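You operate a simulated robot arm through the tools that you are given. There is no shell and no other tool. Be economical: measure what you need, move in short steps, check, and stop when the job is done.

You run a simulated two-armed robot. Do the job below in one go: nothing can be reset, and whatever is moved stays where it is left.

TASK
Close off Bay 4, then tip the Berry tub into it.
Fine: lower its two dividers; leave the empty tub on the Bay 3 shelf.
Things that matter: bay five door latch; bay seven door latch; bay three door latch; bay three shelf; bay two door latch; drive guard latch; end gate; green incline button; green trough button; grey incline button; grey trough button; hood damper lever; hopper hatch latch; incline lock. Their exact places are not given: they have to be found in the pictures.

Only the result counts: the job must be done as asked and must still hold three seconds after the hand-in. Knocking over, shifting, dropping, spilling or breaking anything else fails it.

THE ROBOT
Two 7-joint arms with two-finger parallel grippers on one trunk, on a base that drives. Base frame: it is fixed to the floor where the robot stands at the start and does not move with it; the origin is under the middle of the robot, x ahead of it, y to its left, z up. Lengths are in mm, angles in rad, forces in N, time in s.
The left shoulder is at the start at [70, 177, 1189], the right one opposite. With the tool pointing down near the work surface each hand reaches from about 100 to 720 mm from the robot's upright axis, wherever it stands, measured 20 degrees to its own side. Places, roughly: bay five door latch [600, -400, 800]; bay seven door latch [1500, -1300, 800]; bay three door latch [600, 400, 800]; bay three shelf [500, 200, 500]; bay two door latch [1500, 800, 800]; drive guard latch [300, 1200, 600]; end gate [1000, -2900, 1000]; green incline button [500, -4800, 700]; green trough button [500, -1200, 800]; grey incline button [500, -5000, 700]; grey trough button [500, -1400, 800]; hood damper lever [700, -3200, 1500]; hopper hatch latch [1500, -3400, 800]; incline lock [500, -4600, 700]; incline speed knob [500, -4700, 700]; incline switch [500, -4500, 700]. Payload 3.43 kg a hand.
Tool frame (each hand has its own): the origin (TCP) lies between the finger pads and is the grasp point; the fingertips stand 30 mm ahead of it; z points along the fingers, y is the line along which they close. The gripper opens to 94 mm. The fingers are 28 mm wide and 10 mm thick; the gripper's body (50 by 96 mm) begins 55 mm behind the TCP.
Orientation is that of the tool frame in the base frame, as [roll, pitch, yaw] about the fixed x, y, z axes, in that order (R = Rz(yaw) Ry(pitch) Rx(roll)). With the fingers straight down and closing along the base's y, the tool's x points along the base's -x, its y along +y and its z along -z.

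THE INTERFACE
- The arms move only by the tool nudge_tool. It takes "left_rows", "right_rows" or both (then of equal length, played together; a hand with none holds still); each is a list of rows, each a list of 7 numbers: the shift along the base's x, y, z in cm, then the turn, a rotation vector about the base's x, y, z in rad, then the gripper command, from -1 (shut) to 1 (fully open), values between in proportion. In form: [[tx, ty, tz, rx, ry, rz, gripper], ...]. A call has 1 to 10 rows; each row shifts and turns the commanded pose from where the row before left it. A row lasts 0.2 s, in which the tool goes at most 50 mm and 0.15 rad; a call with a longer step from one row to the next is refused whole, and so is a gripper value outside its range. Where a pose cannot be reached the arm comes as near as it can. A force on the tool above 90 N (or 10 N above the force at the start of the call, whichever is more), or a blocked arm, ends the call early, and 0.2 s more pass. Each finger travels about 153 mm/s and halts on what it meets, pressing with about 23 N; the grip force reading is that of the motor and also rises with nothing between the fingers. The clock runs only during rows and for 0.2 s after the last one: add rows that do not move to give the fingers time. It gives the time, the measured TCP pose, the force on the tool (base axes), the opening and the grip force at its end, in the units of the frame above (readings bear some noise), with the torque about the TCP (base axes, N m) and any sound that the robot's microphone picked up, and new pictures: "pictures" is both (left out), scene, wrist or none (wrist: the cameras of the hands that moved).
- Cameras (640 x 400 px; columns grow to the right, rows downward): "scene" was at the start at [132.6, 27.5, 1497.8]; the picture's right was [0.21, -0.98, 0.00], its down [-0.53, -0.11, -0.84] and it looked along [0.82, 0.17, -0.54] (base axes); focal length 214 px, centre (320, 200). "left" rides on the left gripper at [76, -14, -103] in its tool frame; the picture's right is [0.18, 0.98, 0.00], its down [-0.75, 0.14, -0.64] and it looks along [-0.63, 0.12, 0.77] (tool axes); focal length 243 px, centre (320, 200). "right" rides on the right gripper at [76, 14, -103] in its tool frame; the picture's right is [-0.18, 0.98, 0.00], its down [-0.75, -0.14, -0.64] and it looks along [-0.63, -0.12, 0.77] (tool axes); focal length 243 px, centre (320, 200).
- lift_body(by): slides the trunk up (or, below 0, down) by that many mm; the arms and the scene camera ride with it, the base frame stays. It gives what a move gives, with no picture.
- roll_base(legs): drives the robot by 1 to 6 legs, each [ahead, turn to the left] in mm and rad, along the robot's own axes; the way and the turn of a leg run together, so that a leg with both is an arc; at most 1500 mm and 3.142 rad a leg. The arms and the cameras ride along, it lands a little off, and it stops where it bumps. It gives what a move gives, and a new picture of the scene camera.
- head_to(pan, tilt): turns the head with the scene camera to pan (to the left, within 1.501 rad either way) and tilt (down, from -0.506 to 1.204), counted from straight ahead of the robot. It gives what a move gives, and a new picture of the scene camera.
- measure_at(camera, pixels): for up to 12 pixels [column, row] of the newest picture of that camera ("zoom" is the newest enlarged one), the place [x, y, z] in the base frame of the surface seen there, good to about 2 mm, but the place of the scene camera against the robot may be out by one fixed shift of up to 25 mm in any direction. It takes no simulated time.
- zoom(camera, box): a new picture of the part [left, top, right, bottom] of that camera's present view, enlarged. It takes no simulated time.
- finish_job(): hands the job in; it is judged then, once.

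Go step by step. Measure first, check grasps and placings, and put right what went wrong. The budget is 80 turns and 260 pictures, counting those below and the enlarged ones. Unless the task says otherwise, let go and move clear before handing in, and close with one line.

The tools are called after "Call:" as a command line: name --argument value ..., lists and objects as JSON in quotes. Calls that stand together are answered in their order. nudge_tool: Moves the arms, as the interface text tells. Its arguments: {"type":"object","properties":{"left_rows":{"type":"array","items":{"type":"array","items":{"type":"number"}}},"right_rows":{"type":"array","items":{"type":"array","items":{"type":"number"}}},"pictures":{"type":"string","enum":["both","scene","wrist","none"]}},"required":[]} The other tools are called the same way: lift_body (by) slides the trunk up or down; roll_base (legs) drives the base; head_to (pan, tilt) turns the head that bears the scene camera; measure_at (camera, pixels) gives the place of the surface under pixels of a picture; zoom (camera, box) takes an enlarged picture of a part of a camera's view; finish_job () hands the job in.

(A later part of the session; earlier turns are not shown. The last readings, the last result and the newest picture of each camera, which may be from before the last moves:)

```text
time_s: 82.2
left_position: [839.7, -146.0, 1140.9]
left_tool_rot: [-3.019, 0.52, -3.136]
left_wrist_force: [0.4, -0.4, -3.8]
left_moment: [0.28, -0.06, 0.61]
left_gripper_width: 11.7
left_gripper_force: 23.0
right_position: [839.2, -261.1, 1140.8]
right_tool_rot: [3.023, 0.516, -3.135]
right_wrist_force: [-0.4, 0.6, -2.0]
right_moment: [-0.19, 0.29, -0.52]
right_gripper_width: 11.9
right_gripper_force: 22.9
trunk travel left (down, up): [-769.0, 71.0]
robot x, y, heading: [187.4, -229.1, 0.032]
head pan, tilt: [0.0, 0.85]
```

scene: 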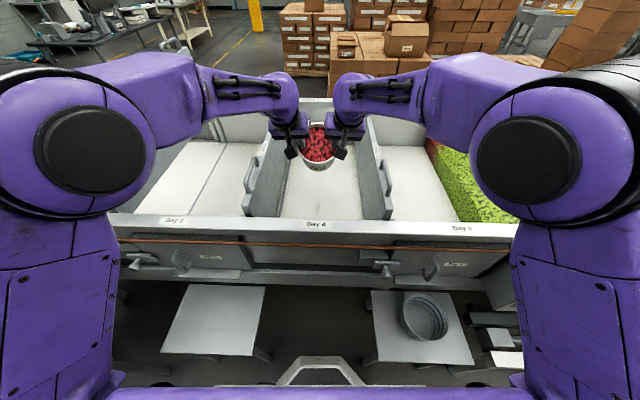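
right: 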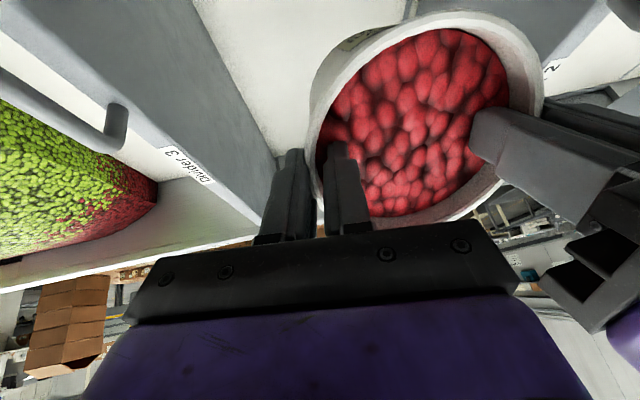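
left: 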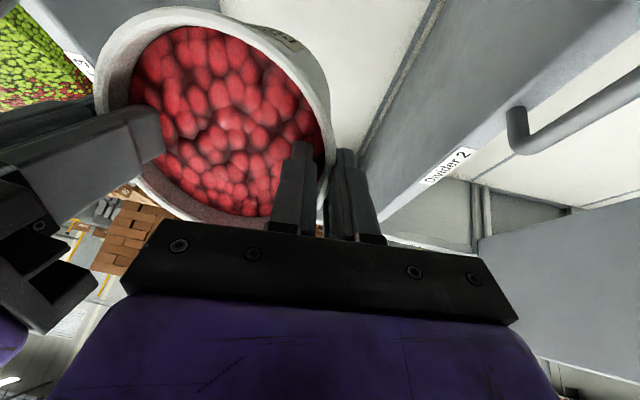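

Tipped 0.52 rad cleanly. Continue another ~0.6 rad, moving 3 cm deeper.

Call:
nudge_tool --left_rows '[[1, 0, 0, 0, -0.1, 0, -1], [1, 0, 0, 0, -0.12, 0, -1], [1, 0, 0, 0, -0.12, 0, -1], [0.5, 0, 0, 0, -0.12, 0, -1], [0.5, 0, 0, 0, -0.1, 0, -1]]' --right_rows '[[1, 0, 0, 0, -0.1, 0, -1], [1, 0, 0, 0, -0.12, 0, -1], [1, 0, 0, 0, -0.12, 0, -1], [0.5, 0, 0, 0, -0.12, 0, -1], [0.5, 0, 0, 0, -0.1, 0, -1]]' --pictures "both"

```text
time_s: 83.4
left_position: [881.3, -141.8, 1155.3]
left_tool_rot: [-2.902, 1.083, -3.022]
left_wrist_force: [-4.1, -48.1, -6.0]
left_moment: [0.36, 0.52, -0.51]
left_gripper_width: 37.2
left_gripper_force: 23.2
right_position: [882.7, -277.7, 1158.9]
right_tool_rot: [2.882, 0.976, 2.999]
right_wrist_force: [4.1, 47.0, 1.0]
right_moment: [0.17, -0.22, -0.04]
right_gripper_width: 25.5
right_gripper_force: 23.1
right hand out of reach, approached as far as the arm can: row 5
trunk travel left (down, up): [-769.0, 71.0]
robot x, y, heading: [185.7, -231.5, 0.028]
head pan, tilt: [0.0, 0.85]
```

scene: 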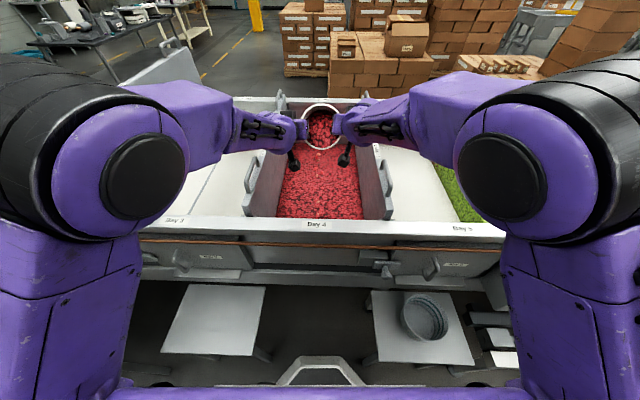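
right: 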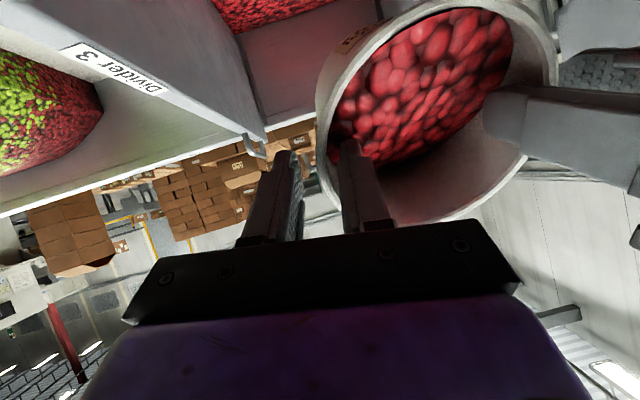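
left: 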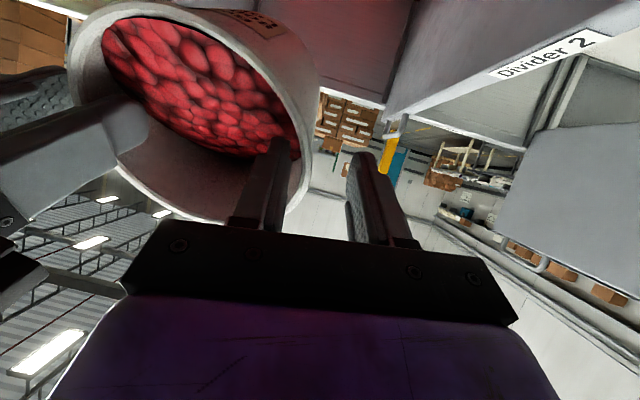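

Berries are pouring into the bay, but the hands have drifted apart (grips opened to 37 and 25 mm) because of reach limits. Retract 4 cm slowly to restore the clamps.

Call:
nudge_tool --left_rows '[[-1, 0, 0, 0, 0, 0, -1], [-1, 0, 0, 0, 0, 0, -1], [-1, 0, 0, 0, 0, 0, -1]]' --right_rows '[[-1, 0, 0, 0, 0, 0, -1], [-1, 0, 0, 0, 0, 0, -1], [-1, 0, 0, 0, 0, 0, -1]]' --pictures "both"

```text
time_s: 84.2
left_position: [853.6, -134.5, 1143.7]
left_tool_rot: [-2.919, 1.072, -3.024]
left_wrist_force: [1.3, -47.1, -1.9]
left_moment: [0.05, 0.21, -0.16]
left_gripper_width: 45.1
left_gripper_force: 22.8
right_position: [854.2, -276.8, 1149.2]
right_tool_rot: [2.91, 0.965, 3.024]
right_wrist_force: [-1.8, 46.4, -3.4]
right_moment: [0.26, 0.1, 0.29]
right_gripper_width: 30.7
right_gripper_force: 23.0
right hand out of reach, approached as far as the arm can: row 3
trunk travel left (down, up): [-769.0, 71.0]
robot x, y, heading: [184.8, -229.9, 0.033]
head pan, tilt: [0.0, 0.85]
```

scene: 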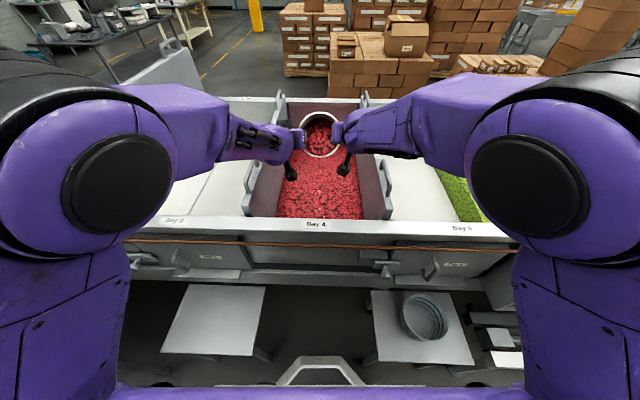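
right: 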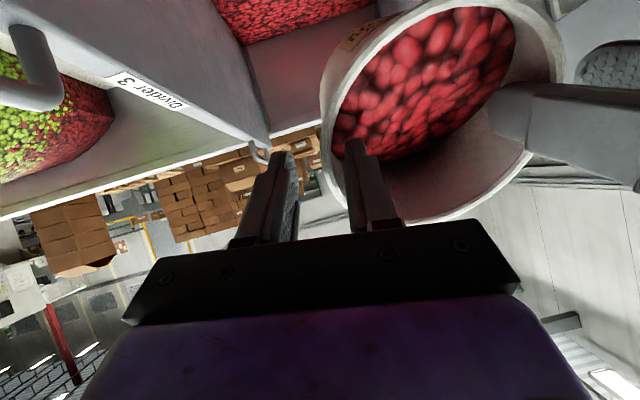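
left: 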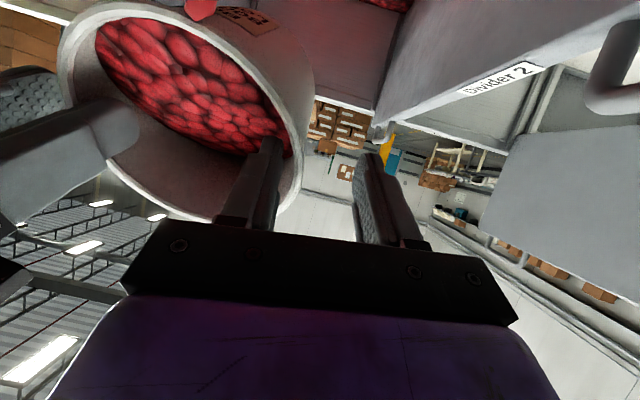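

Retracting doesn't help; the wrists are limited at this height. I'll raise both hands 10 cm while easing them inward to re-clamp.

Call:
nudge_tool --left_rows '[[0, -0.3, 1, 0, 0.04, 0, -1], [0, -0.3, 1.5, 0, 0.04, 0, -1], [0, -0.2, 1.5, 0, 0, 0, -1], [0, 0, 1.5, 0, 0, 0, -1]]' --right_rows '[[0, 0.3, 1, 0, 0.04, 0, -1], [0, 0.3, 1.5, 0, 0.04, 0, -1], [0, 0.2, 1.5, 0, 0, 0, -1], [0, 0, 1.5, 0, 0, 0, -1]]' --pictures "both"

```text
time_s: 85.2
left_position: [850.2, -149.2, 1197.2]
left_tool_rot: [-3.024, 1.0, -3.129]
left_wrist_force: [2.8, 45.6, -5.5]
left_moment: [0.88, 0.33, 1.11]
left_gripper_width: 21.7
left_gripper_force: 22.9
right_position: [850.1, -258.6, 1196.8]
right_tool_rot: [3.041, 0.898, -3.131]
right_wrist_force: [-1.5, -45.7, 1.9]
right_moment: [-0.44, 0.0, -0.83]
right_gripper_width: 13.0
right_gripper_force: 22.6
trunk travel left (down, up): [-769.0, 71.0]
robot x, y, heading: [185.5, -227.8, 0.029]
head pan, tilt: [0.0, 0.85]
```

scene: 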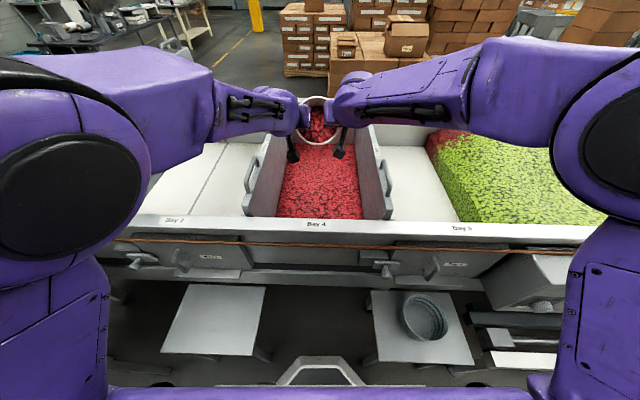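
right: 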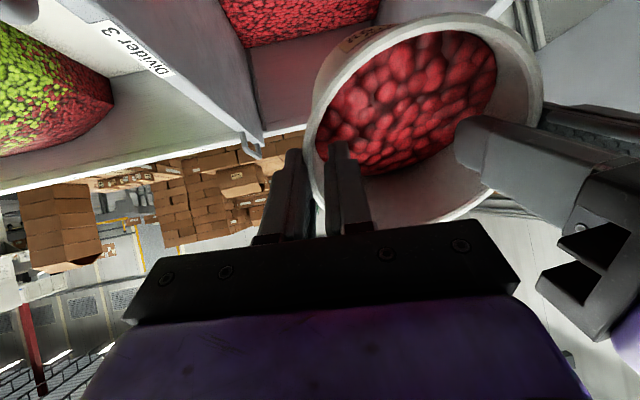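
left: 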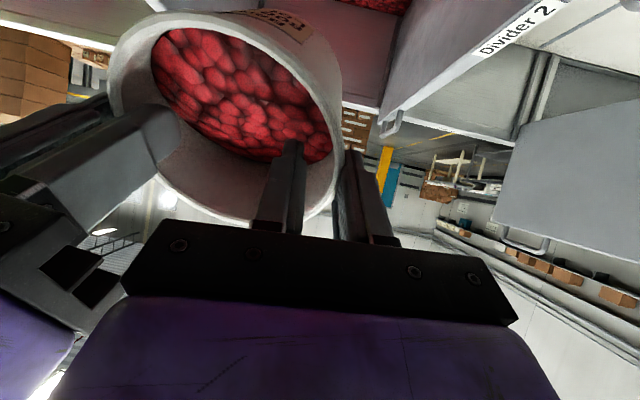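

Raising restored the hold. Relax 3 mm outward, match the right hand's tilt (−0.1) and keep rising.

Call:
nudge_tool --left_rows '[[0, 0.2, 1, 0, 0, 0, -1], [0, 0.1, 1.5, 0, 0, 0, -1], [0, 0, 2, 0, 0, 0, -1], [0, 0, 2, 0, 0, 0, -1], [0, 0, 1.5, 0, 0, 0, -1]]' --right_rows '[[0, -0.2, 1, 0, -0.05, 0, -1], [0, -0.1, 1.5, 0, -0.05, 0, -1], [0, 0, 2, 0, 0, 0, -1], [0, 0, 2, 0, 0, 0, -1], [0, 0, 1.5, 0, 0, 0, -1]]' --pictures "wrist"

```text
time_s: 86.4
left_position: [851.1, -145.4, 1276.7]
left_tool_rot: [-3.017, 0.998, -3.123]
left_wrist_force: [-1.4, 45.2, -3.6]
left_moment: [0.85, -0.24, 1.11]
left_gripper_width: 12.0
left_gripper_force: 22.9
right_position: [851.8, -260.7, 1278.6]
right_tool_rot: [3.041, 0.997, -3.13]
right_wrist_force: [0.2, -44.9, -1.8]
right_moment: [-0.76, 0.52, -1.18]
right_gripper_width: 11.8
right_gripper_force: 22.4
trunk travel left (down, up): [-769.0, 71.0]
robot x, y, heading: [184.5, -226.0, 0.034]
head pan, tilt: [0.0, 0.85]
```

right: 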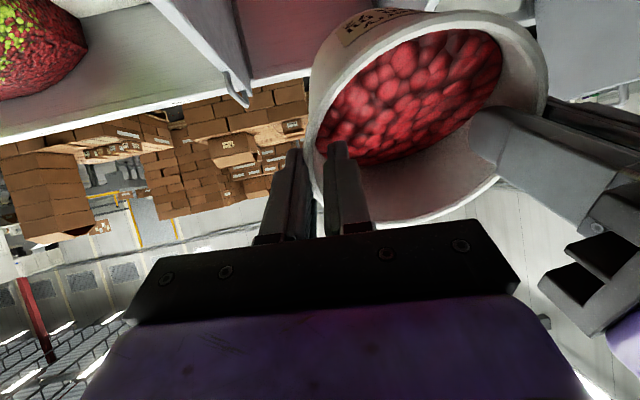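
left: 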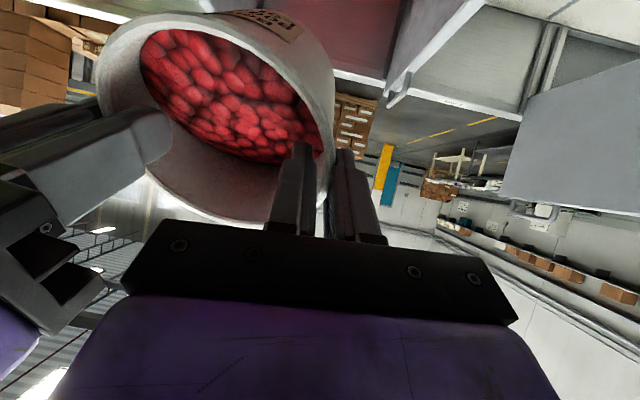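

Both clamps are good again (12 mm) and tilts match at 1.0 rad. Continue tipping by 0.4 rad.

Call:
nudge_tool --left_rows '[[0, 0.1, 0.5, 0, -0.08, 0, -1], [0, 0.1, 0.5, 0, -0.08, 0, -1], [0, 0, 0.5, 0, -0.08, 0, -1], [0, 0, 0.5, 0, -0.08, 0, -1], [0, 0, 0.5, 0, -0.08, 0, -1]]' --right_rows '[[0, -0.1, 0.5, 0, -0.08, 0, -1], [0, -0.1, 0.5, 0, -0.08, 0, -1], [0, 0, 0.5, 0, -0.08, 0, -1], [0, 0, 0.5, 0, -0.08, 0, -1], [0, 0, 0.5, 0, -0.08, 0, -1]]' --pictures "both"

```text
time_s: 87.6
left_position: [850.1, -146.0, 1303.3]
left_tool_rot: [-2.844, 1.392, -2.967]
left_wrist_force: [-6.3, -46.0, -18.2]
left_moment: [0.81, 1.08, -1.08]
left_gripper_width: 17.5
left_gripper_force: 22.6
right_position: [852.3, -267.8, 1297.1]
right_tool_rot: [2.947, 1.243, 3.045]
right_wrist_force: [5.5, 46.1, 14.9]
right_moment: [0.97, -0.65, 0.21]
right_gripper_width: 20.4
right_gripper_force: 23.9
right hand out of reach, approached as far as the arm can: row 4, 5
trunk travel left (down, up): [-769.0, 71.0]
robot x, y, heading: [183.4, -232.3, 0.027]
head pan, tilt: [0.0, 0.85]
```

scene: 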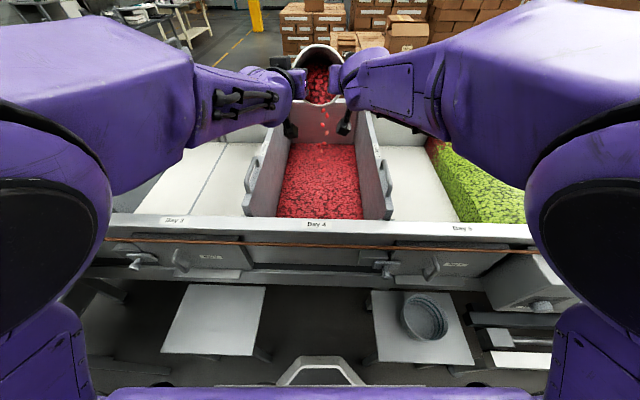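
right: 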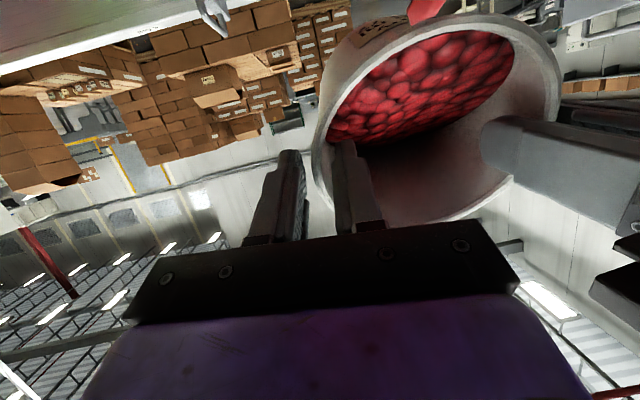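
left: 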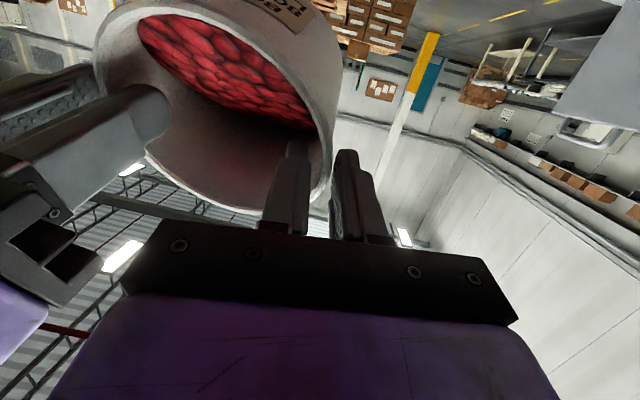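

The right wrist is at its limit near 1.25 rad; raising relative to the shoulder helps. Raise 12 cm, then lower the trunk to compensate.

Call:
nudge_tool --left_rows '[[0, -0.1, 1.5, 0, 0, 0, -1], [0, 0, 2, 0, 0, 0, -1], [0, 0, 2, 0, 0, 0, -1], [0, 0, 2, 0, 0, 0, -1], [0, 0, 2, 0, 0, 0, -1], [0, 0, 2, 0, 0, 0, -1]]' --right_rows '[[0, 0.1, 2, 0, -0.02, 0, -1], [0, 0, 2, 0, -0.02, 0, -1], [0, 0, 2, 0, -0.02, 0, -1], [0, 0, 2, 0, -0.02, 0, -1], [0, 0, 2, 0, -0.02, 0, -1], [0, 0, 2, 0, -0.02, 0, -1]]' --pictures "wrist"

Call:
lift_body --by -120

```text
time_s: 89.0
left_position: [849.1, -150.2, 1415.9]
left_tool_rot: [-2.982, 1.397, -3.097]
left_wrist_force: [0.1, 18.6, -5.7]
left_moment: [0.45, -0.25, 0.36]
left_gripper_width: 13.1
left_gripper_force: 22.7
right_position: [851.4, -264.9, 1410.9]
right_tool_rot: [3.078, 1.366, -3.116]
right_wrist_force: [-0.4, -19.1, 2.1]
right_moment: [0.13, 0.55, -0.28]
right_gripper_width: 11.6
right_gripper_force: 23.3
trunk travel left (down, up): [-769.0, 71.0]
robot x, y, heading: [186.2, -228.0, 0.029]
head pan, tilt: [0.0, 0.85]
```

right: 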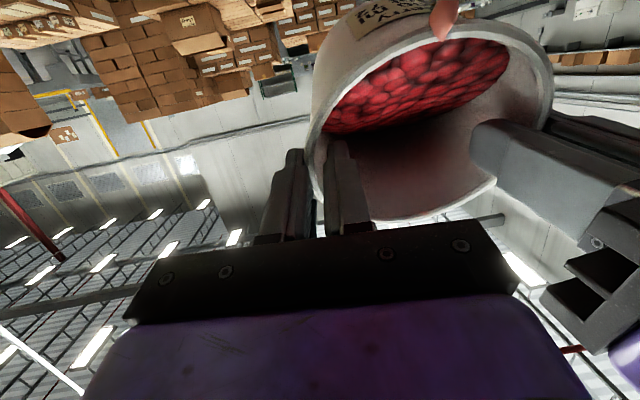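
left: 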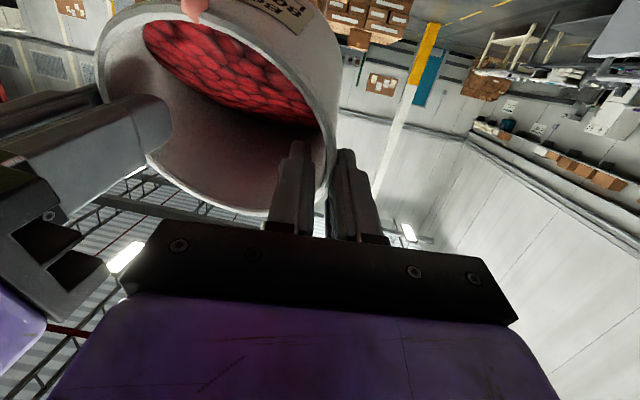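

```text
time_s: 90.5
left_position: [850.5, -149.9, 1295.5]
left_tool_rot: [-2.985, 1.397, -3.101]
left_wrist_force: [3.1, 26.5, -5.2]
left_moment: [0.47, 0.02, 0.69]
left_gripper_width: 13.3
left_gripper_force: 23.2
right_position: [850.5, -264.2, 1290.9]
right_tool_rot: [3.077, 1.367, -3.113]
right_wrist_force: [-3.3, -26.9, 1.1]
right_moment: [-0.05, 0.25, -0.36]
right_gripper_width: 11.5
right_gripper_force: 23.4
trunk travel left (down, up): [-649.0, 191.0]
robot x, y, heading: [184.0, -231.3, 0.032]
head pan, tilt: [0.0, 0.85]
```

Clamps are good and the pour continues. Repeat: raise 14 cm while tipping another 0.45 rad.

Call:
nudge_tool --left_rows '[[0, 0, 2, 0, -0.02, 0, -1], [0, 0, 2, 0, -0.03, 0, -1], [0, 0, 2, 0, -0.05, 0, -1], [0, 0, 2, 0, -0.06, 0, -1], [0, 0, 2, 0, -0.06, 0, -1], [0, 0, 2, 0, -0.06, 0, -1], [0, 0, 2, 0, -0.06, 0, -1]]' --right_rows '[[0, 0, 2, 0, -0.04, 0, -1], [0, 0, 2, 0, -0.04, 0, -1], [0, 0, 2, 0, -0.05, 0, -1], [0, 0, 2, 0, -0.06, 0, -1], [0, 0, 2, 0, -0.06, 0, -1], [0, 0, 2, 0, -0.06, 0, -1], [0, 0, 2, 0, -0.06, 0, -1]]' --pictures "both"

```text
time_s: 92.1
left_position: [848.8, -152.8, 1436.2]
left_tool_rot: [0.083, 1.401, -0.043]
left_wrist_force: [6.0, -23.9, 9.4]
left_moment: [-0.48, 0.17, -0.03]
left_gripper_width: 12.0
left_gripper_force: 22.6
right_position: [847.4, -268.8, 1440.3]
right_tool_rot: [0.046, 1.396, 0.148]
right_wrist_force: [-7.4, 22.6, -11.8]
right_moment: [-0.74, 0.06, 0.84]
right_gripper_width: 13.2
right_gripper_force: 23.2
trunk travel left (down, up): [-649.0, 191.0]
robot x, y, heading: [187.3, -229.7, 0.029]
head pan, tilt: [0.0, 0.85]
```

scene: 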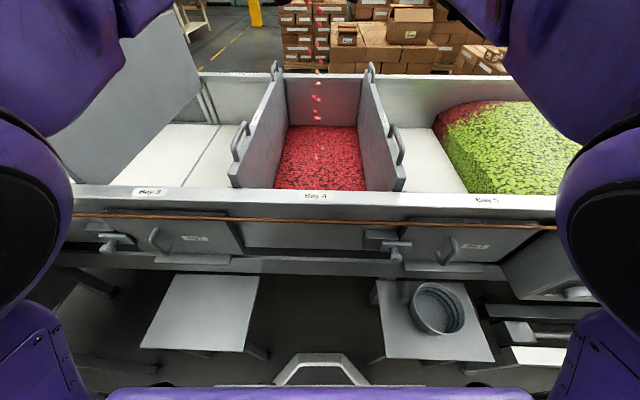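
right: 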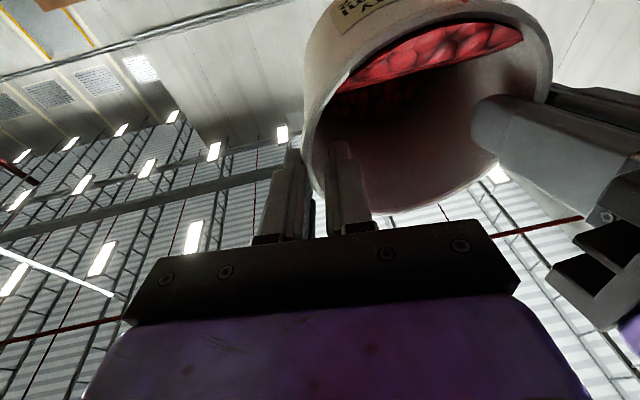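
left: 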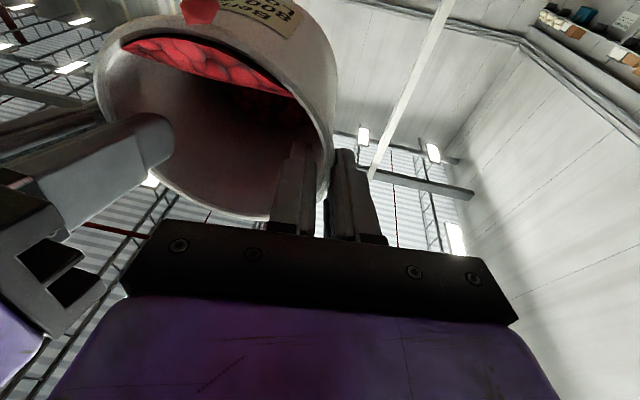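

Tilt is now ~100° and berries are landing inside Bay 4. Lower the trunk 120 and tip another 0.4 rad.

Call:
lift_body --by -120

Call:
nudge_tool --left_rows '[[0, 0, 1, 0, -0.06, 0, -1], [0, 0, 1, 0, -0.06, 0, -1], [0, 0, 1, 0, -0.06, 0, -1], [0, 0, 1, 0, -0.06, 0, -1], [0, 0, 1, 0, -0.06, 0, -1], [0, 0, 1, 0, -0.06, 0, -1], [0, 0, 0, 0, 0, 0, -1], [0, 0, 0, 0, 0, 0, -1]]' --right_rows '[[0, 0, 1, 0, -0.06, 0, -1], [0, 0, 1, 0, -0.06, 0, -1], [0, 0, 1, 0, -0.06, 0, -1], [0, 0, 1, 0, -0.06, 0, -1], [0, 0, 1, 0, -0.06, 0, -1], [0, 0, 1, 0, -0.06, 0, -1], [0, 0, 0, 0, 0, 0, -1], [0, 0, 0, 0, 0, 0, -1]]' --pictures "both"

```text
time_s: 93.6
left_position: [849.2, -153.9, 1312.7]
left_tool_rot: [0.086, 1.407, -0.041]
left_wrist_force: [8.3, -43.4, 4.7]
left_moment: [0.13, 0.29, -0.47]
left_gripper_width: 12.4
left_gripper_force: 22.9
right_position: [852.5, -270.2, 1314.3]
right_tool_rot: [0.048, 1.405, 0.15]
right_wrist_force: [-8.1, 44.0, -7.2]
right_moment: [-0.88, -0.12, 1.4]
right_gripper_width: 12.6
right_gripper_force: 22.8
trunk travel left (down, up): [-529.0, 311.0]
robot x, y, heading: [183.3, -228.4, 0.029]
head pan, tilt: [0.0, 0.85]
```

```text
time_s: 95.4
left_position: [848.1, -140.6, 1380.8]
left_tool_rot: [0.044, 1.041, -0.071]
left_wrist_force: [1.9, -45.6, -28.2]
left_moment: [1.84, 0.54, -0.69]
left_gripper_width: 38.6
left_gripper_force: 23.3
right_position: [851.0, -260.3, 1355.9]
right_tool_rot: [-0.096, 1.1, -0.011]
right_wrist_force: [-2.3, 45.9, 27.8]
right_moment: [0.49, -0.49, 0.89]
right_gripper_width: 12.6
right_gripper_force: 22.3
right hand out of reach, approached as far as the arm can: row 1, 2
trunk travel left (down, up): [-529.0, 311.0]
robot x, y, heading: [185.8, -231.2, 0.028]
head pan, tilt: [0.0, 0.85]
```

scene: 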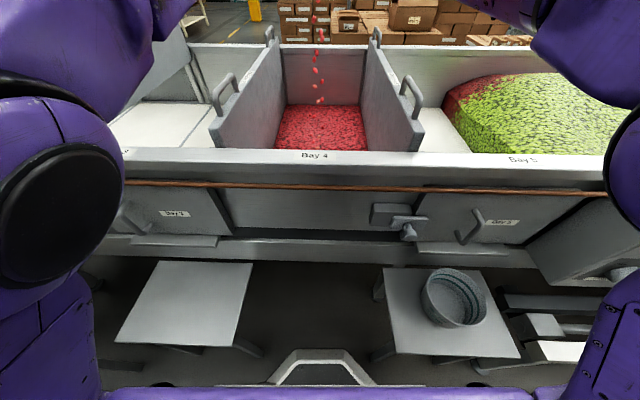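
right: 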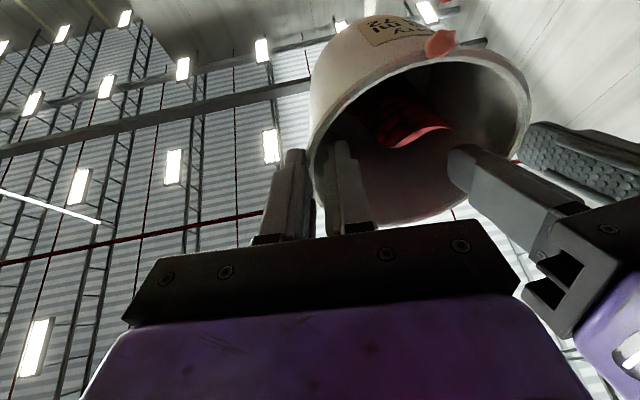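
left: 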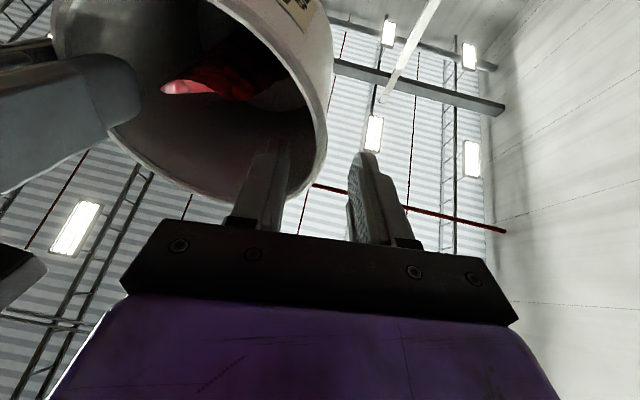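

Nearly empty, but the left hand is 25 mm higher than the right, opening its grip. Lower the left 2.4 cm to level with the right.

Call:
nudge_tool --left_rows '[[0, -0.1, -0.8, 0, 0, 0, -1], [0, -0.1, -0.8, 0, 0, 0, -1], [0, -0.2, -0.8, 0, 0, 0, -1], [0, 0, 0, 0, 0, 0, -1]]' --pictures "both"

```text
time_s: 96.4
left_position: [851.1, -136.6, 1357.1]
left_tool_rot: [0.043, 1.038, -0.061]
left_wrist_force: [3.3, -45.9, 12.9]
left_moment: [-0.51, -0.46, -0.53]
left_gripper_width: 19.3
left_gripper_force: 22.5
right_position: [852.8, -256.9, 1352.1]
right_tool_rot: [-0.106, 1.114, -0.015]
right_wrist_force: [-2.3, 46.2, -13.9]
right_moment: [-1.22, 0.5, 0.8]
right_gripper_width: 12.5
right_gripper_force: 23.2
trunk travel left (down, up): [-529.0, 311.0]
robot x, y, heading: [184.2, -232.5, 0.027]
head pan, tilt: [0.0, 0.85]
```

scene: 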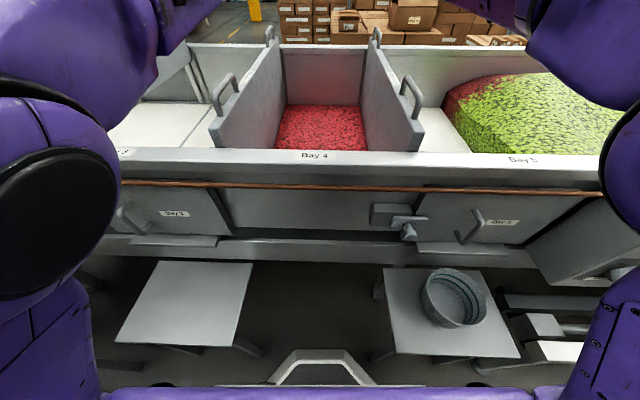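
left: 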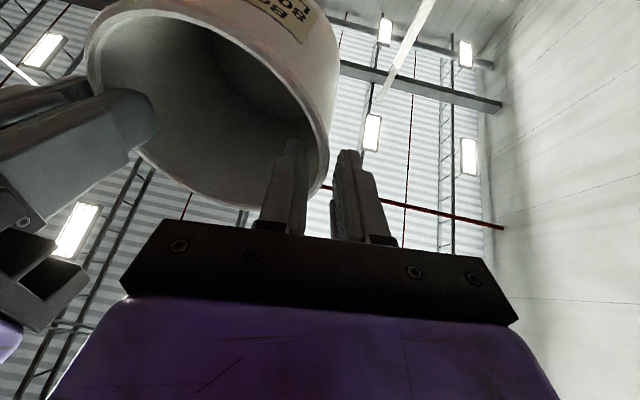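

The tub is empty and all berries are in Bay 4. Raise the trunk back, then turn the tub upright by reversing the path.

Call:
lift_body --by 240

Call:
nudge_tool --left_rows '[[0, -0.3, 0, 0, 0.0, 0, -1], [0, -0.1, -1, 0, 0.06, 0, -1], [0, 0, -1.2, 0, 0.08, 0, -1], [0, 0, -1.5, 0, 0.08, 0, -1], [0, 0, -1.5, 0, 0.08, 0, -1], [0, 0, -1.5, 0, 0.08, 0, -1]]' --right_rows '[[0, 0.2, 0, 0, 0.0, 0, -1], [0, 0, -1, 0, 0.06, 0, -1], [0, 0, -1.2, 0, 0.08, 0, -1], [0, 0, -1.5, 0, 0.08, 0, -1], [0, 0, -1.5, 0, 0.08, 0, -1], [0, 0, -1.5, 0, 0.08, 0, -1]]' --pictures "wrist"

```text
time_s: 98.9
left_position: [849.8, -139.5, 1599.5]
left_tool_rot: [0.05, 1.036, -0.06]
left_wrist_force: [2.8, -45.4, 12.3]
left_moment: [-0.4, -0.25, -0.67]
left_gripper_width: 11.8
left_gripper_force: 22.8
right_position: [851.9, -258.4, 1595.3]
right_tool_rot: [-0.104, 1.11, -0.014]
right_wrist_force: [-2.5, 45.8, -14.0]
right_moment: [-1.25, 0.27, 0.89]
right_gripper_width: 15.8
right_gripper_force: 23.0
trunk travel left (down, up): [-769.0, 71.0]
robot x, y, heading: [187.2, -229.9, 0.027]
head pan, tilt: [0.0, 0.85]
```

```text
time_s: 100.3
left_position: [850.9, -153.9, 1525.9]
left_tool_rot: [0.065, 1.427, -0.049]
left_wrist_force: [3.5, 29.3, 2.5]
left_moment: [-0.33, 0.35, 0.91]
left_gripper_width: 13.9
left_gripper_force: 23.0
right_position: [851.7, -268.0, 1532.5]
right_tool_rot: [-0.161, 1.48, -0.093]
right_wrist_force: [-3.4, -30.2, -2.9]
right_moment: [-0.15, -0.28, -0.43]
right_gripper_width: 12.6
right_gripper_force: 23.2
trunk travel left (down, up): [-769.0, 71.0]
robot x, y, heading: [188.4, -229.5, 0.028]
head pan, tilt: [0.0, 0.85]
```

right: 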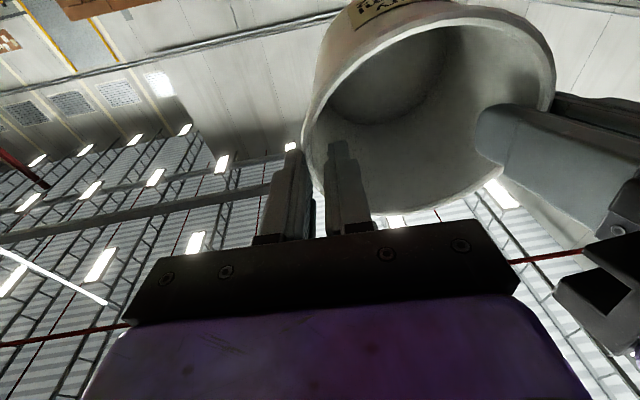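
left: 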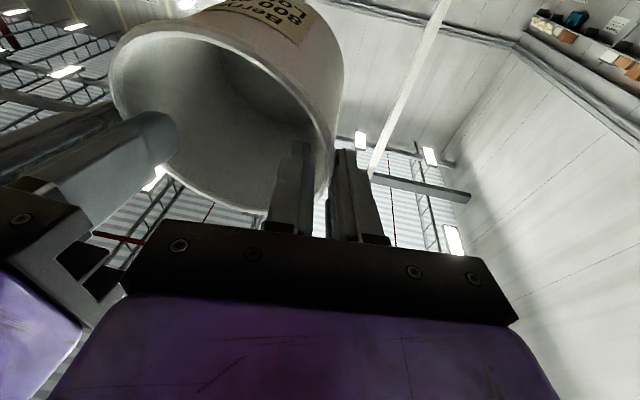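

Clamps steady. Continue uprighting: 10 rows of +0.1 rad, lowering 2.7 cm each.

Call:
nudge_tool --left_rows '[[0, 0, -2, 0, 0.1, 0, -1], [0, 0, -2.5, 0, 0.1, 0, -1], [0, 0, -2.5, 0, 0.1, 0, -1], [0, 0, -2.5, 0, 0.1, 0, -1], [0, 0, -2.5, 0, 0.1, 0, -1], [0, 0, -2.5, 0, 0.1, 0, -1], [0, 0, -2.5, 0, 0.1, 0, -1], [0, 0, -2.5, 0, 0.1, 0, -1], [0, 0, -2.5, 0, 0.1, 0, -1], [0, 0, -2, 0, 0.1, 0, -1]]' --right_rows '[[0, 0, -2.2, 0, 0.1, 0, -1], [0, 0, -2.8, 0, 0.1, 0, -1], [0, 0, -2.5, 0, 0.1, 0, -1], [0, 0, -2.5, 0, 0.1, 0, -1], [0, 0, -2.5, 0, 0.1, 0, -1], [0, 0, -2.5, 0, 0.1, 0, -1], [0, 0, -2.5, 0, 0.1, 0, -1], [0, 0, -2.5, 0, 0.1, 0, -1], [0, 0, -2.5, 0, 0.1, 0, -1], [0, 0, -2, 0, 0.1, 0, -1]]' --pictures "both"

```text
time_s: 102.5
left_position: [853.9, -152.8, 1284.4]
left_tool_rot: [-3.025, 0.716, -3.132]
left_wrist_force: [3.7, 40.9, -2.4]
left_moment: [0.9, 0.19, 0.91]
left_gripper_width: 13.5
left_gripper_force: 23.3
right_position: [856.9, -265.8, 1284.2]
right_tool_rot: [3.074, 0.656, -3.133]
right_wrist_force: [-3.9, -40.4, 2.0]
right_moment: [-0.66, -0.15, -0.3]
right_gripper_width: 11.9
right_gripper_force: 23.1
trunk travel left (down, up): [-769.0, 71.0]
robot x, y, heading: [184.8, -228.5, 0.032]
head pan, tilt: [0.0, 0.85]
```

scene: 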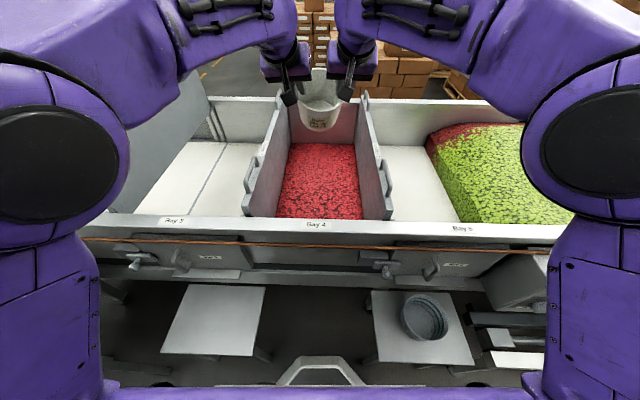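
right: 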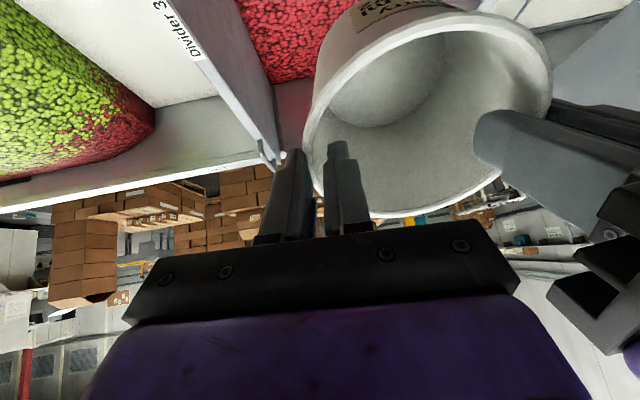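
left: 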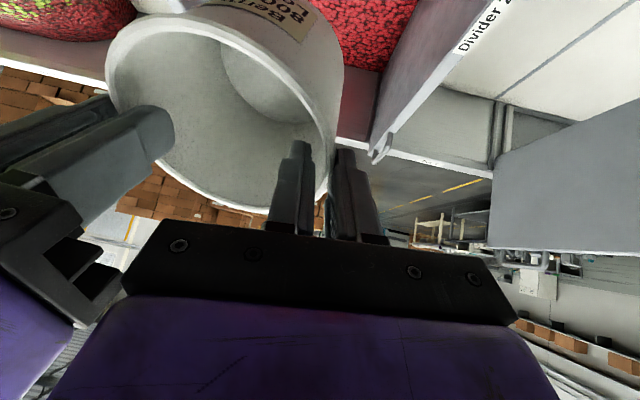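

Empty tub nearly upright. Finish uprighting while pulling back 10 cm.

Call:
nudge_tool --left_rows '[[-1, 0.1, -1.5, 0, 0.1, 0, -1], [-1.5, 0.1, -1.5, 0, 0.1, 0, -1], [-1.5, 0, -1.5, 0, 0.1, 0, -1], [-1.5, 0, -1.5, 0, 0.1, 0, -1], [-1.5, 0, -1.5, 0, 0.1, 0, -1], [-1.5, 0, -1.5, 0, 0.1, 0, -1], [-1.5, 0, -1, 0, 0.1, 0, -1]]' --right_rows '[[-1.2, -0.1, -1.5, 0, 0.09, 0, -1], [-1.5, -0.1, -1.5, 0, 0.09, 0, -1], [-1.5, 0, -1.5, 0, 0.09, 0, -1], [-1.5, 0, -1.5, 0, 0.09, 0, -1], [-1.5, 0, -1.5, 0, 0.095, 0, -1], [-1.5, 0, -1.5, 0, 0.095, 0, -1], [-1.5, 0, -1, 0, 0.1, 0, -1]]' --pictures "both"

```text
time_s: 104.1
left_position: [750.4, -151.6, 1185.0]
left_tool_rot: [-3.033, 0.017, -3.133]
left_wrist_force: [4.5, 37.4, -4.1]
left_moment: [1.16, -0.09, 0.14]
left_gripper_width: 12.3
left_gripper_force: 23.1
right_position: [751.5, -267.3, 1184.6]
right_tool_rot: [3.067, 0.008, -3.134]
right_wrist_force: [-3.2, -37.4, 4.5]
right_moment: [-0.69, 0.11, 0.22]
right_gripper_width: 11.8
right_gripper_force: 23.3
trunk travel left (down, up): [-769.0, 71.0]
robot x, y, heading: [186.3, -229.6, 0.03]
head pan, tilt: [0.0, 0.85]
```

scene: 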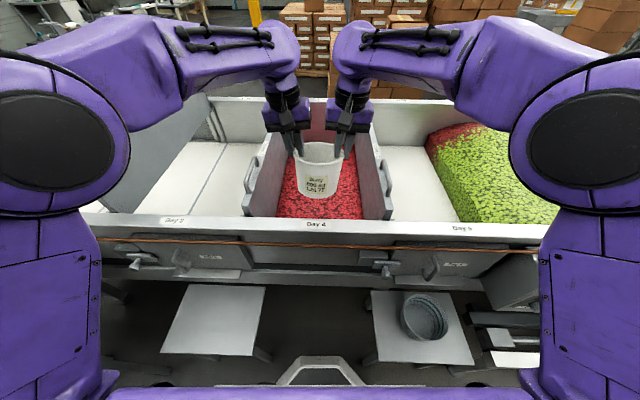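
right: 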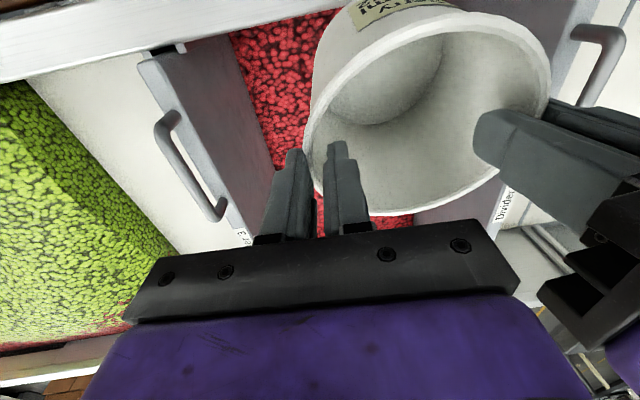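
left: 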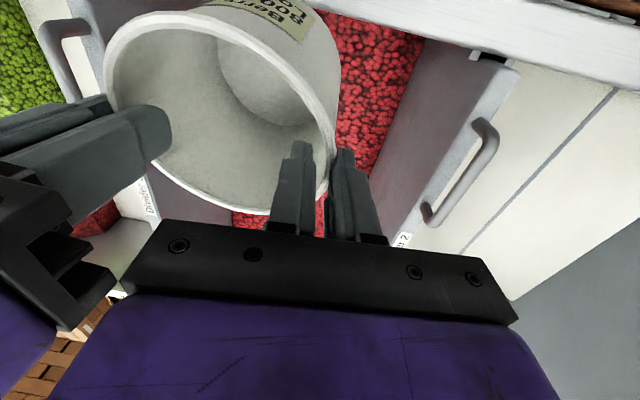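

Tub is upright and empty. Drive to the Bay 3 shelf: back off, shift left ~450 mm, face it.

Call:
roll_base --legs '[[-480, 0], [0, 1.54], [460, 0], [0, -1.57], [240, 0]]'

```text
time_s: 118.3
left_position: [511.9, 291.7, 1187.0]
left_tool_rot: [-3.031, 0.021, -3.136]
left_wrist_force: [2.9, 37.7, -4.8]
left_moment: [1.23, -0.1, 0.22]
left_gripper_width: 13.0
left_gripper_force: 22.8
right_position: [510.1, 177.3, 1186.5]
right_tool_rot: [3.071, 0.009, -3.139]
right_wrist_force: [-2.5, -37.7, 3.6]
right_moment: [-0.65, 0.07, 0.18]
right_gripper_width: 11.0
right_gripper_force: 23.0
trunk travel left (down, up): [-769.0, 71.0]
robot x, y, heading: [-50.7, 215.9, 0.028]
head pan, tilt: [0.0, 0.85]
```

scene: 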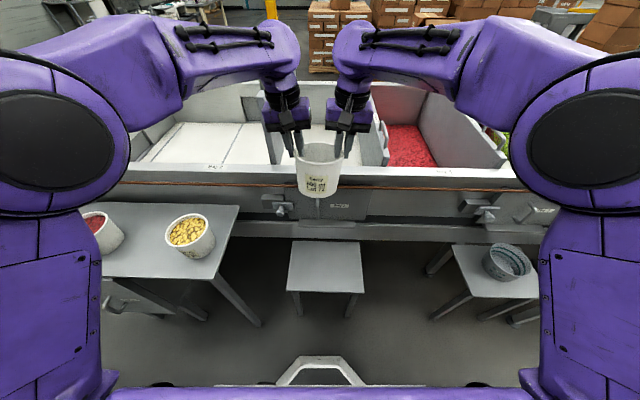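

The tub is above the Bay 3 shelf (327,267). Measure the shelf's edges and the protrusions nearby.

Call:
measure_at --camera "scene" --pixels '[[294, 243], [360, 243], [288, 290], [365, 292], [327, 265], [283, 210], [327, 224], [318, 207], [240, 210], [222, 275], [345, 190], [327, 240]]'

```text
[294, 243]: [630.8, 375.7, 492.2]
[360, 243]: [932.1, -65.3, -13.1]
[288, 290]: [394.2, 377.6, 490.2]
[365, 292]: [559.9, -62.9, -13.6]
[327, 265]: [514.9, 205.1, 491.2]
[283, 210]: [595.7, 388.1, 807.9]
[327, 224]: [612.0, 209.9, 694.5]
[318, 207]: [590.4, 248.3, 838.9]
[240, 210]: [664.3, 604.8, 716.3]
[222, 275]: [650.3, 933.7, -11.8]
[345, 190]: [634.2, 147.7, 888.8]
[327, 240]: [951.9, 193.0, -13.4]
```

Shelf top (true) is z≈506, x 395–632, y 65–378. I'll aim for (475, 233). First move the tub back 3.5 cm and lower the arms 25 cm.

Call:
nudge_tool --left_rows '[[-1.8, 0.05, -0.5, 0, 0, 0, -1], [-1.8, 0.05, -2, 0, 0, 0, -1], [0, 0, -3, 0, 0, 0, -1], [0, 0, -3, 0, 0, 0, -1], [0, 0, -3, 0, 0, 0, -1], [0, 0, -3, 0, 0, 0, -1], [0, 0, -3, 0, 0, 0, -1], [0, 0, -3, 0, 0, 0, -1], [0, 0, -3, 0, 0, 0, -1], [0, 0, -2, 0, 0, 0, -1]]' --right_rows '[[-1.8, -0.05, -0.5, 0, 0, 0, -1], [-1.8, -0.05, -2, 0, 0, 0, -1], [0, 0, -3, 0, 0, 0, -1], [0, 0, -3, 0, 0, 0, -1], [0, 0, -3, 0, 0, 0, -1], [0, 0, -3, 0, 0, 0, -1], [0, 0, -3, 0, 0, 0, -1], [0, 0, -3, 0, 0, 0, -1], [0, 0, -3, 0, 0, 0, -1], [0, 0, -2, 0, 0, 0, -1]]' --pictures "both"

```text
time_s: 120.5
left_position: [475.0, 292.4, 930.3]
left_tool_rot: [-3.032, 0.021, -3.137]
left_wrist_force: [9.8, -9.6, -7.4]
left_moment: [0.29, -0.36, 0.56]
left_gripper_width: 12.8
left_gripper_force: 23.3
right_position: [477.5, 176.7, 930.2]
right_tool_rot: [3.068, 0.008, -3.137]
right_wrist_force: [-9.9, 9.6, 6.6]
right_moment: [0.54, 0.34, 0.51]
right_gripper_width: 10.6
right_gripper_force: 23.4
trunk travel left (down, up): [-769.0, 71.0]
robot x, y, heading: [-53.1, 213.7, 0.022]
head pan, tilt: [0.0, 0.85]
```

scene: 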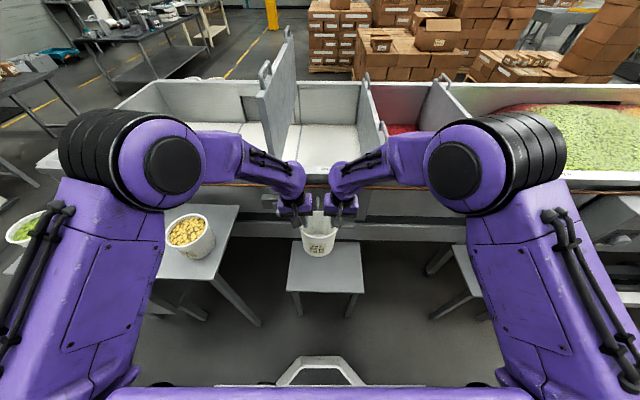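
right: 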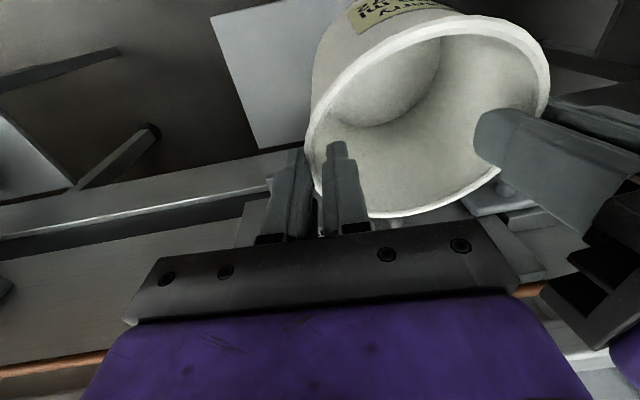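
left: 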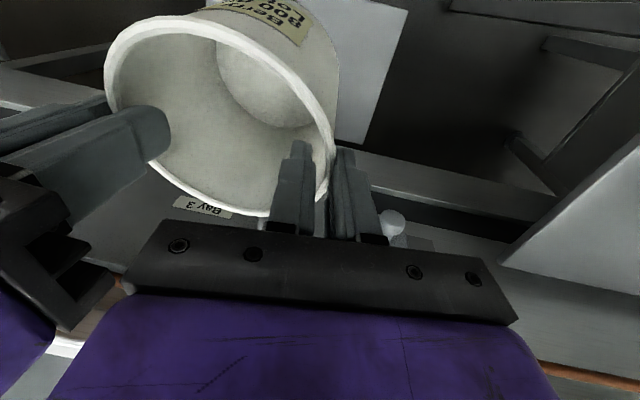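

Good. Check the left elbow's clearance to the table/tubs and the hands' clearance to the latch before lowering the trunk.

Call:
measure_at --camera "scene" --pixels '[[175, 165], [120, 205], [165, 205], [75, 150], [295, 207], [335, 208], [305, 175], [319, 235], [319, 255], [120, 280]]'

Call:
zoom --camera "scene" --box '[240, 150, 400, 330]'

```text
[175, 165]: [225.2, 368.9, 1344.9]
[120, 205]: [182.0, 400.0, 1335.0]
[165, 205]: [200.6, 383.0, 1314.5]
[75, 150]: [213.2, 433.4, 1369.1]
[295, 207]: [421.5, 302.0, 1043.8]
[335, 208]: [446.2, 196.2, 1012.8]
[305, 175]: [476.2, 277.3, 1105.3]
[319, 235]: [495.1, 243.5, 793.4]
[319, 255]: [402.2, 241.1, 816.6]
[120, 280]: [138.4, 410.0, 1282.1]
```

```text
2.22 times, centred on (320, 240) of scene
```

zoom: 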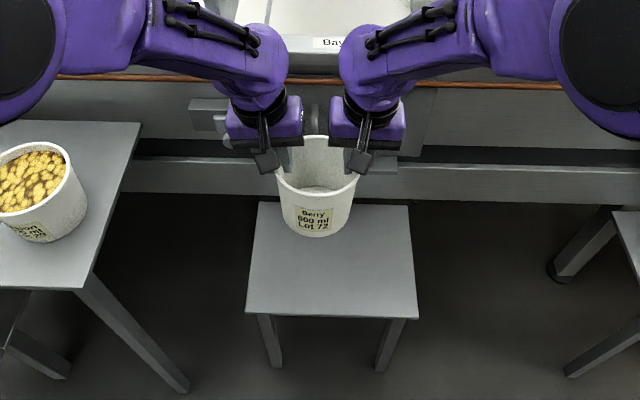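

Clear everywhere. Lower the trunk 280 mm.

Call:
lift_body --by -280

Call:
nudge_tool --left_rows '[[0, 0, 0, 0, 0, 0, -1]]' --right_rows '[[0, 0, 0, 0, 0, 0, -1]]' --pictures "both"

Call:
zoom --camera "scene" --box '[240, 130, 400, 310]'

```text
time_s: 123.3
left_position: [475.1, 293.4, 650.6]
left_tool_rot: [-3.031, 0.022, -3.134]
left_wrist_force: [10.6, -17.1, -6.4]
left_moment: [0.02, -0.11, 0.64]
left_gripper_width: 12.7
left_gripper_force: 23.6
right_position: [474.6, 176.6, 649.5]
right_tool_rot: [3.068, 0.009, -3.135]
right_wrist_force: [-9.7, 18.0, 5.4]
right_moment: [0.64, 0.14, 0.47]
right_gripper_width: 10.6
right_gripper_force: 22.6
trunk travel left (down, up): [-489.0, 351.0]
robot x, y, heading: [-56.1, 219.4, 0.03]
head pan, tilt: [0.0, 0.85]
```

```text
time_s: 123.7
left_position: [475.0, 293.4, 651.6]
left_tool_rot: [-3.031, 0.02, -3.134]
left_wrist_force: [9.5, -17.0, -6.6]
left_moment: [0.02, -0.18, 0.58]
left_gripper_width: 12.7
left_gripper_force: 23.3
right_position: [475.7, 176.9, 648.9]
right_tool_rot: [3.069, 0.01, -3.136]
right_wrist_force: [-8.1, 17.4, 6.8]
right_moment: [0.64, 0.15, 0.48]
right_gripper_width: 10.5
right_gripper_force: 23.2
trunk travel left (down, up): [-489.0, 351.0]
robot x, y, heading: [-53.1, 216.5, 0.028]
head pan, tilt: [0.0, 0.85]
```

scene: 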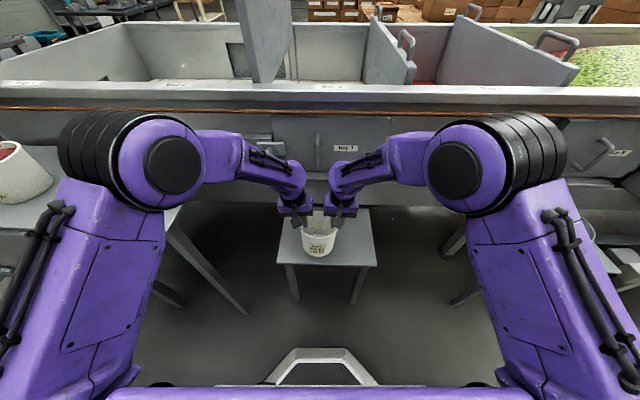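
right: 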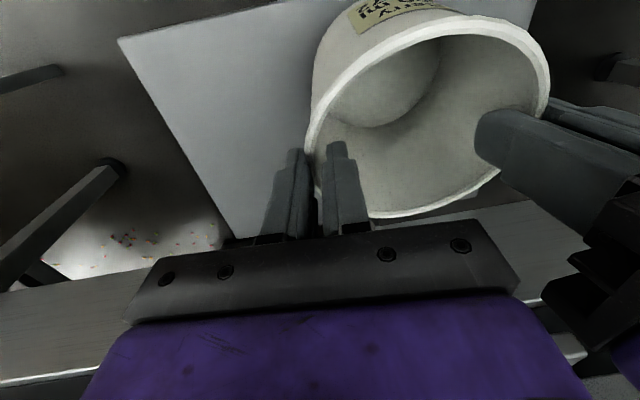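
left: 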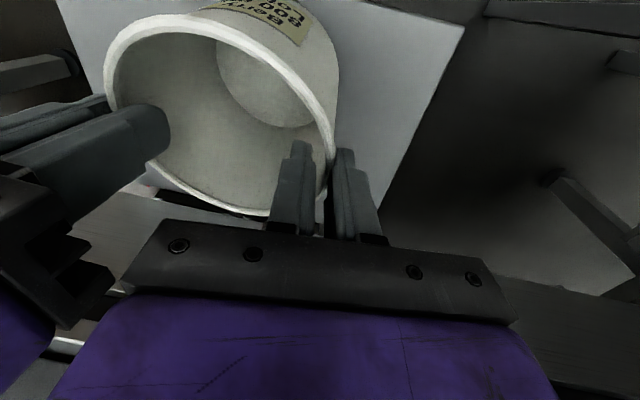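

```text
2.22 times, centred on (320, 220) of scene
```

zoom: 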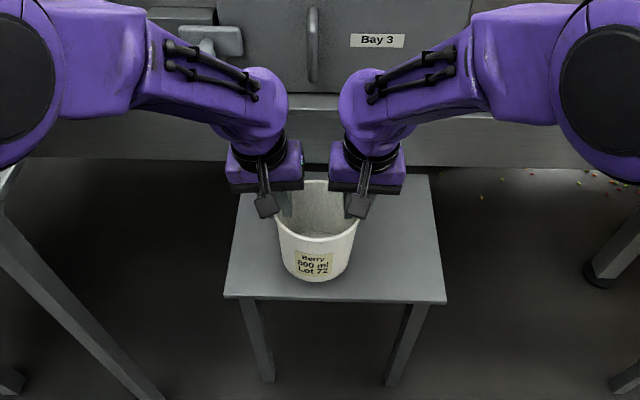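

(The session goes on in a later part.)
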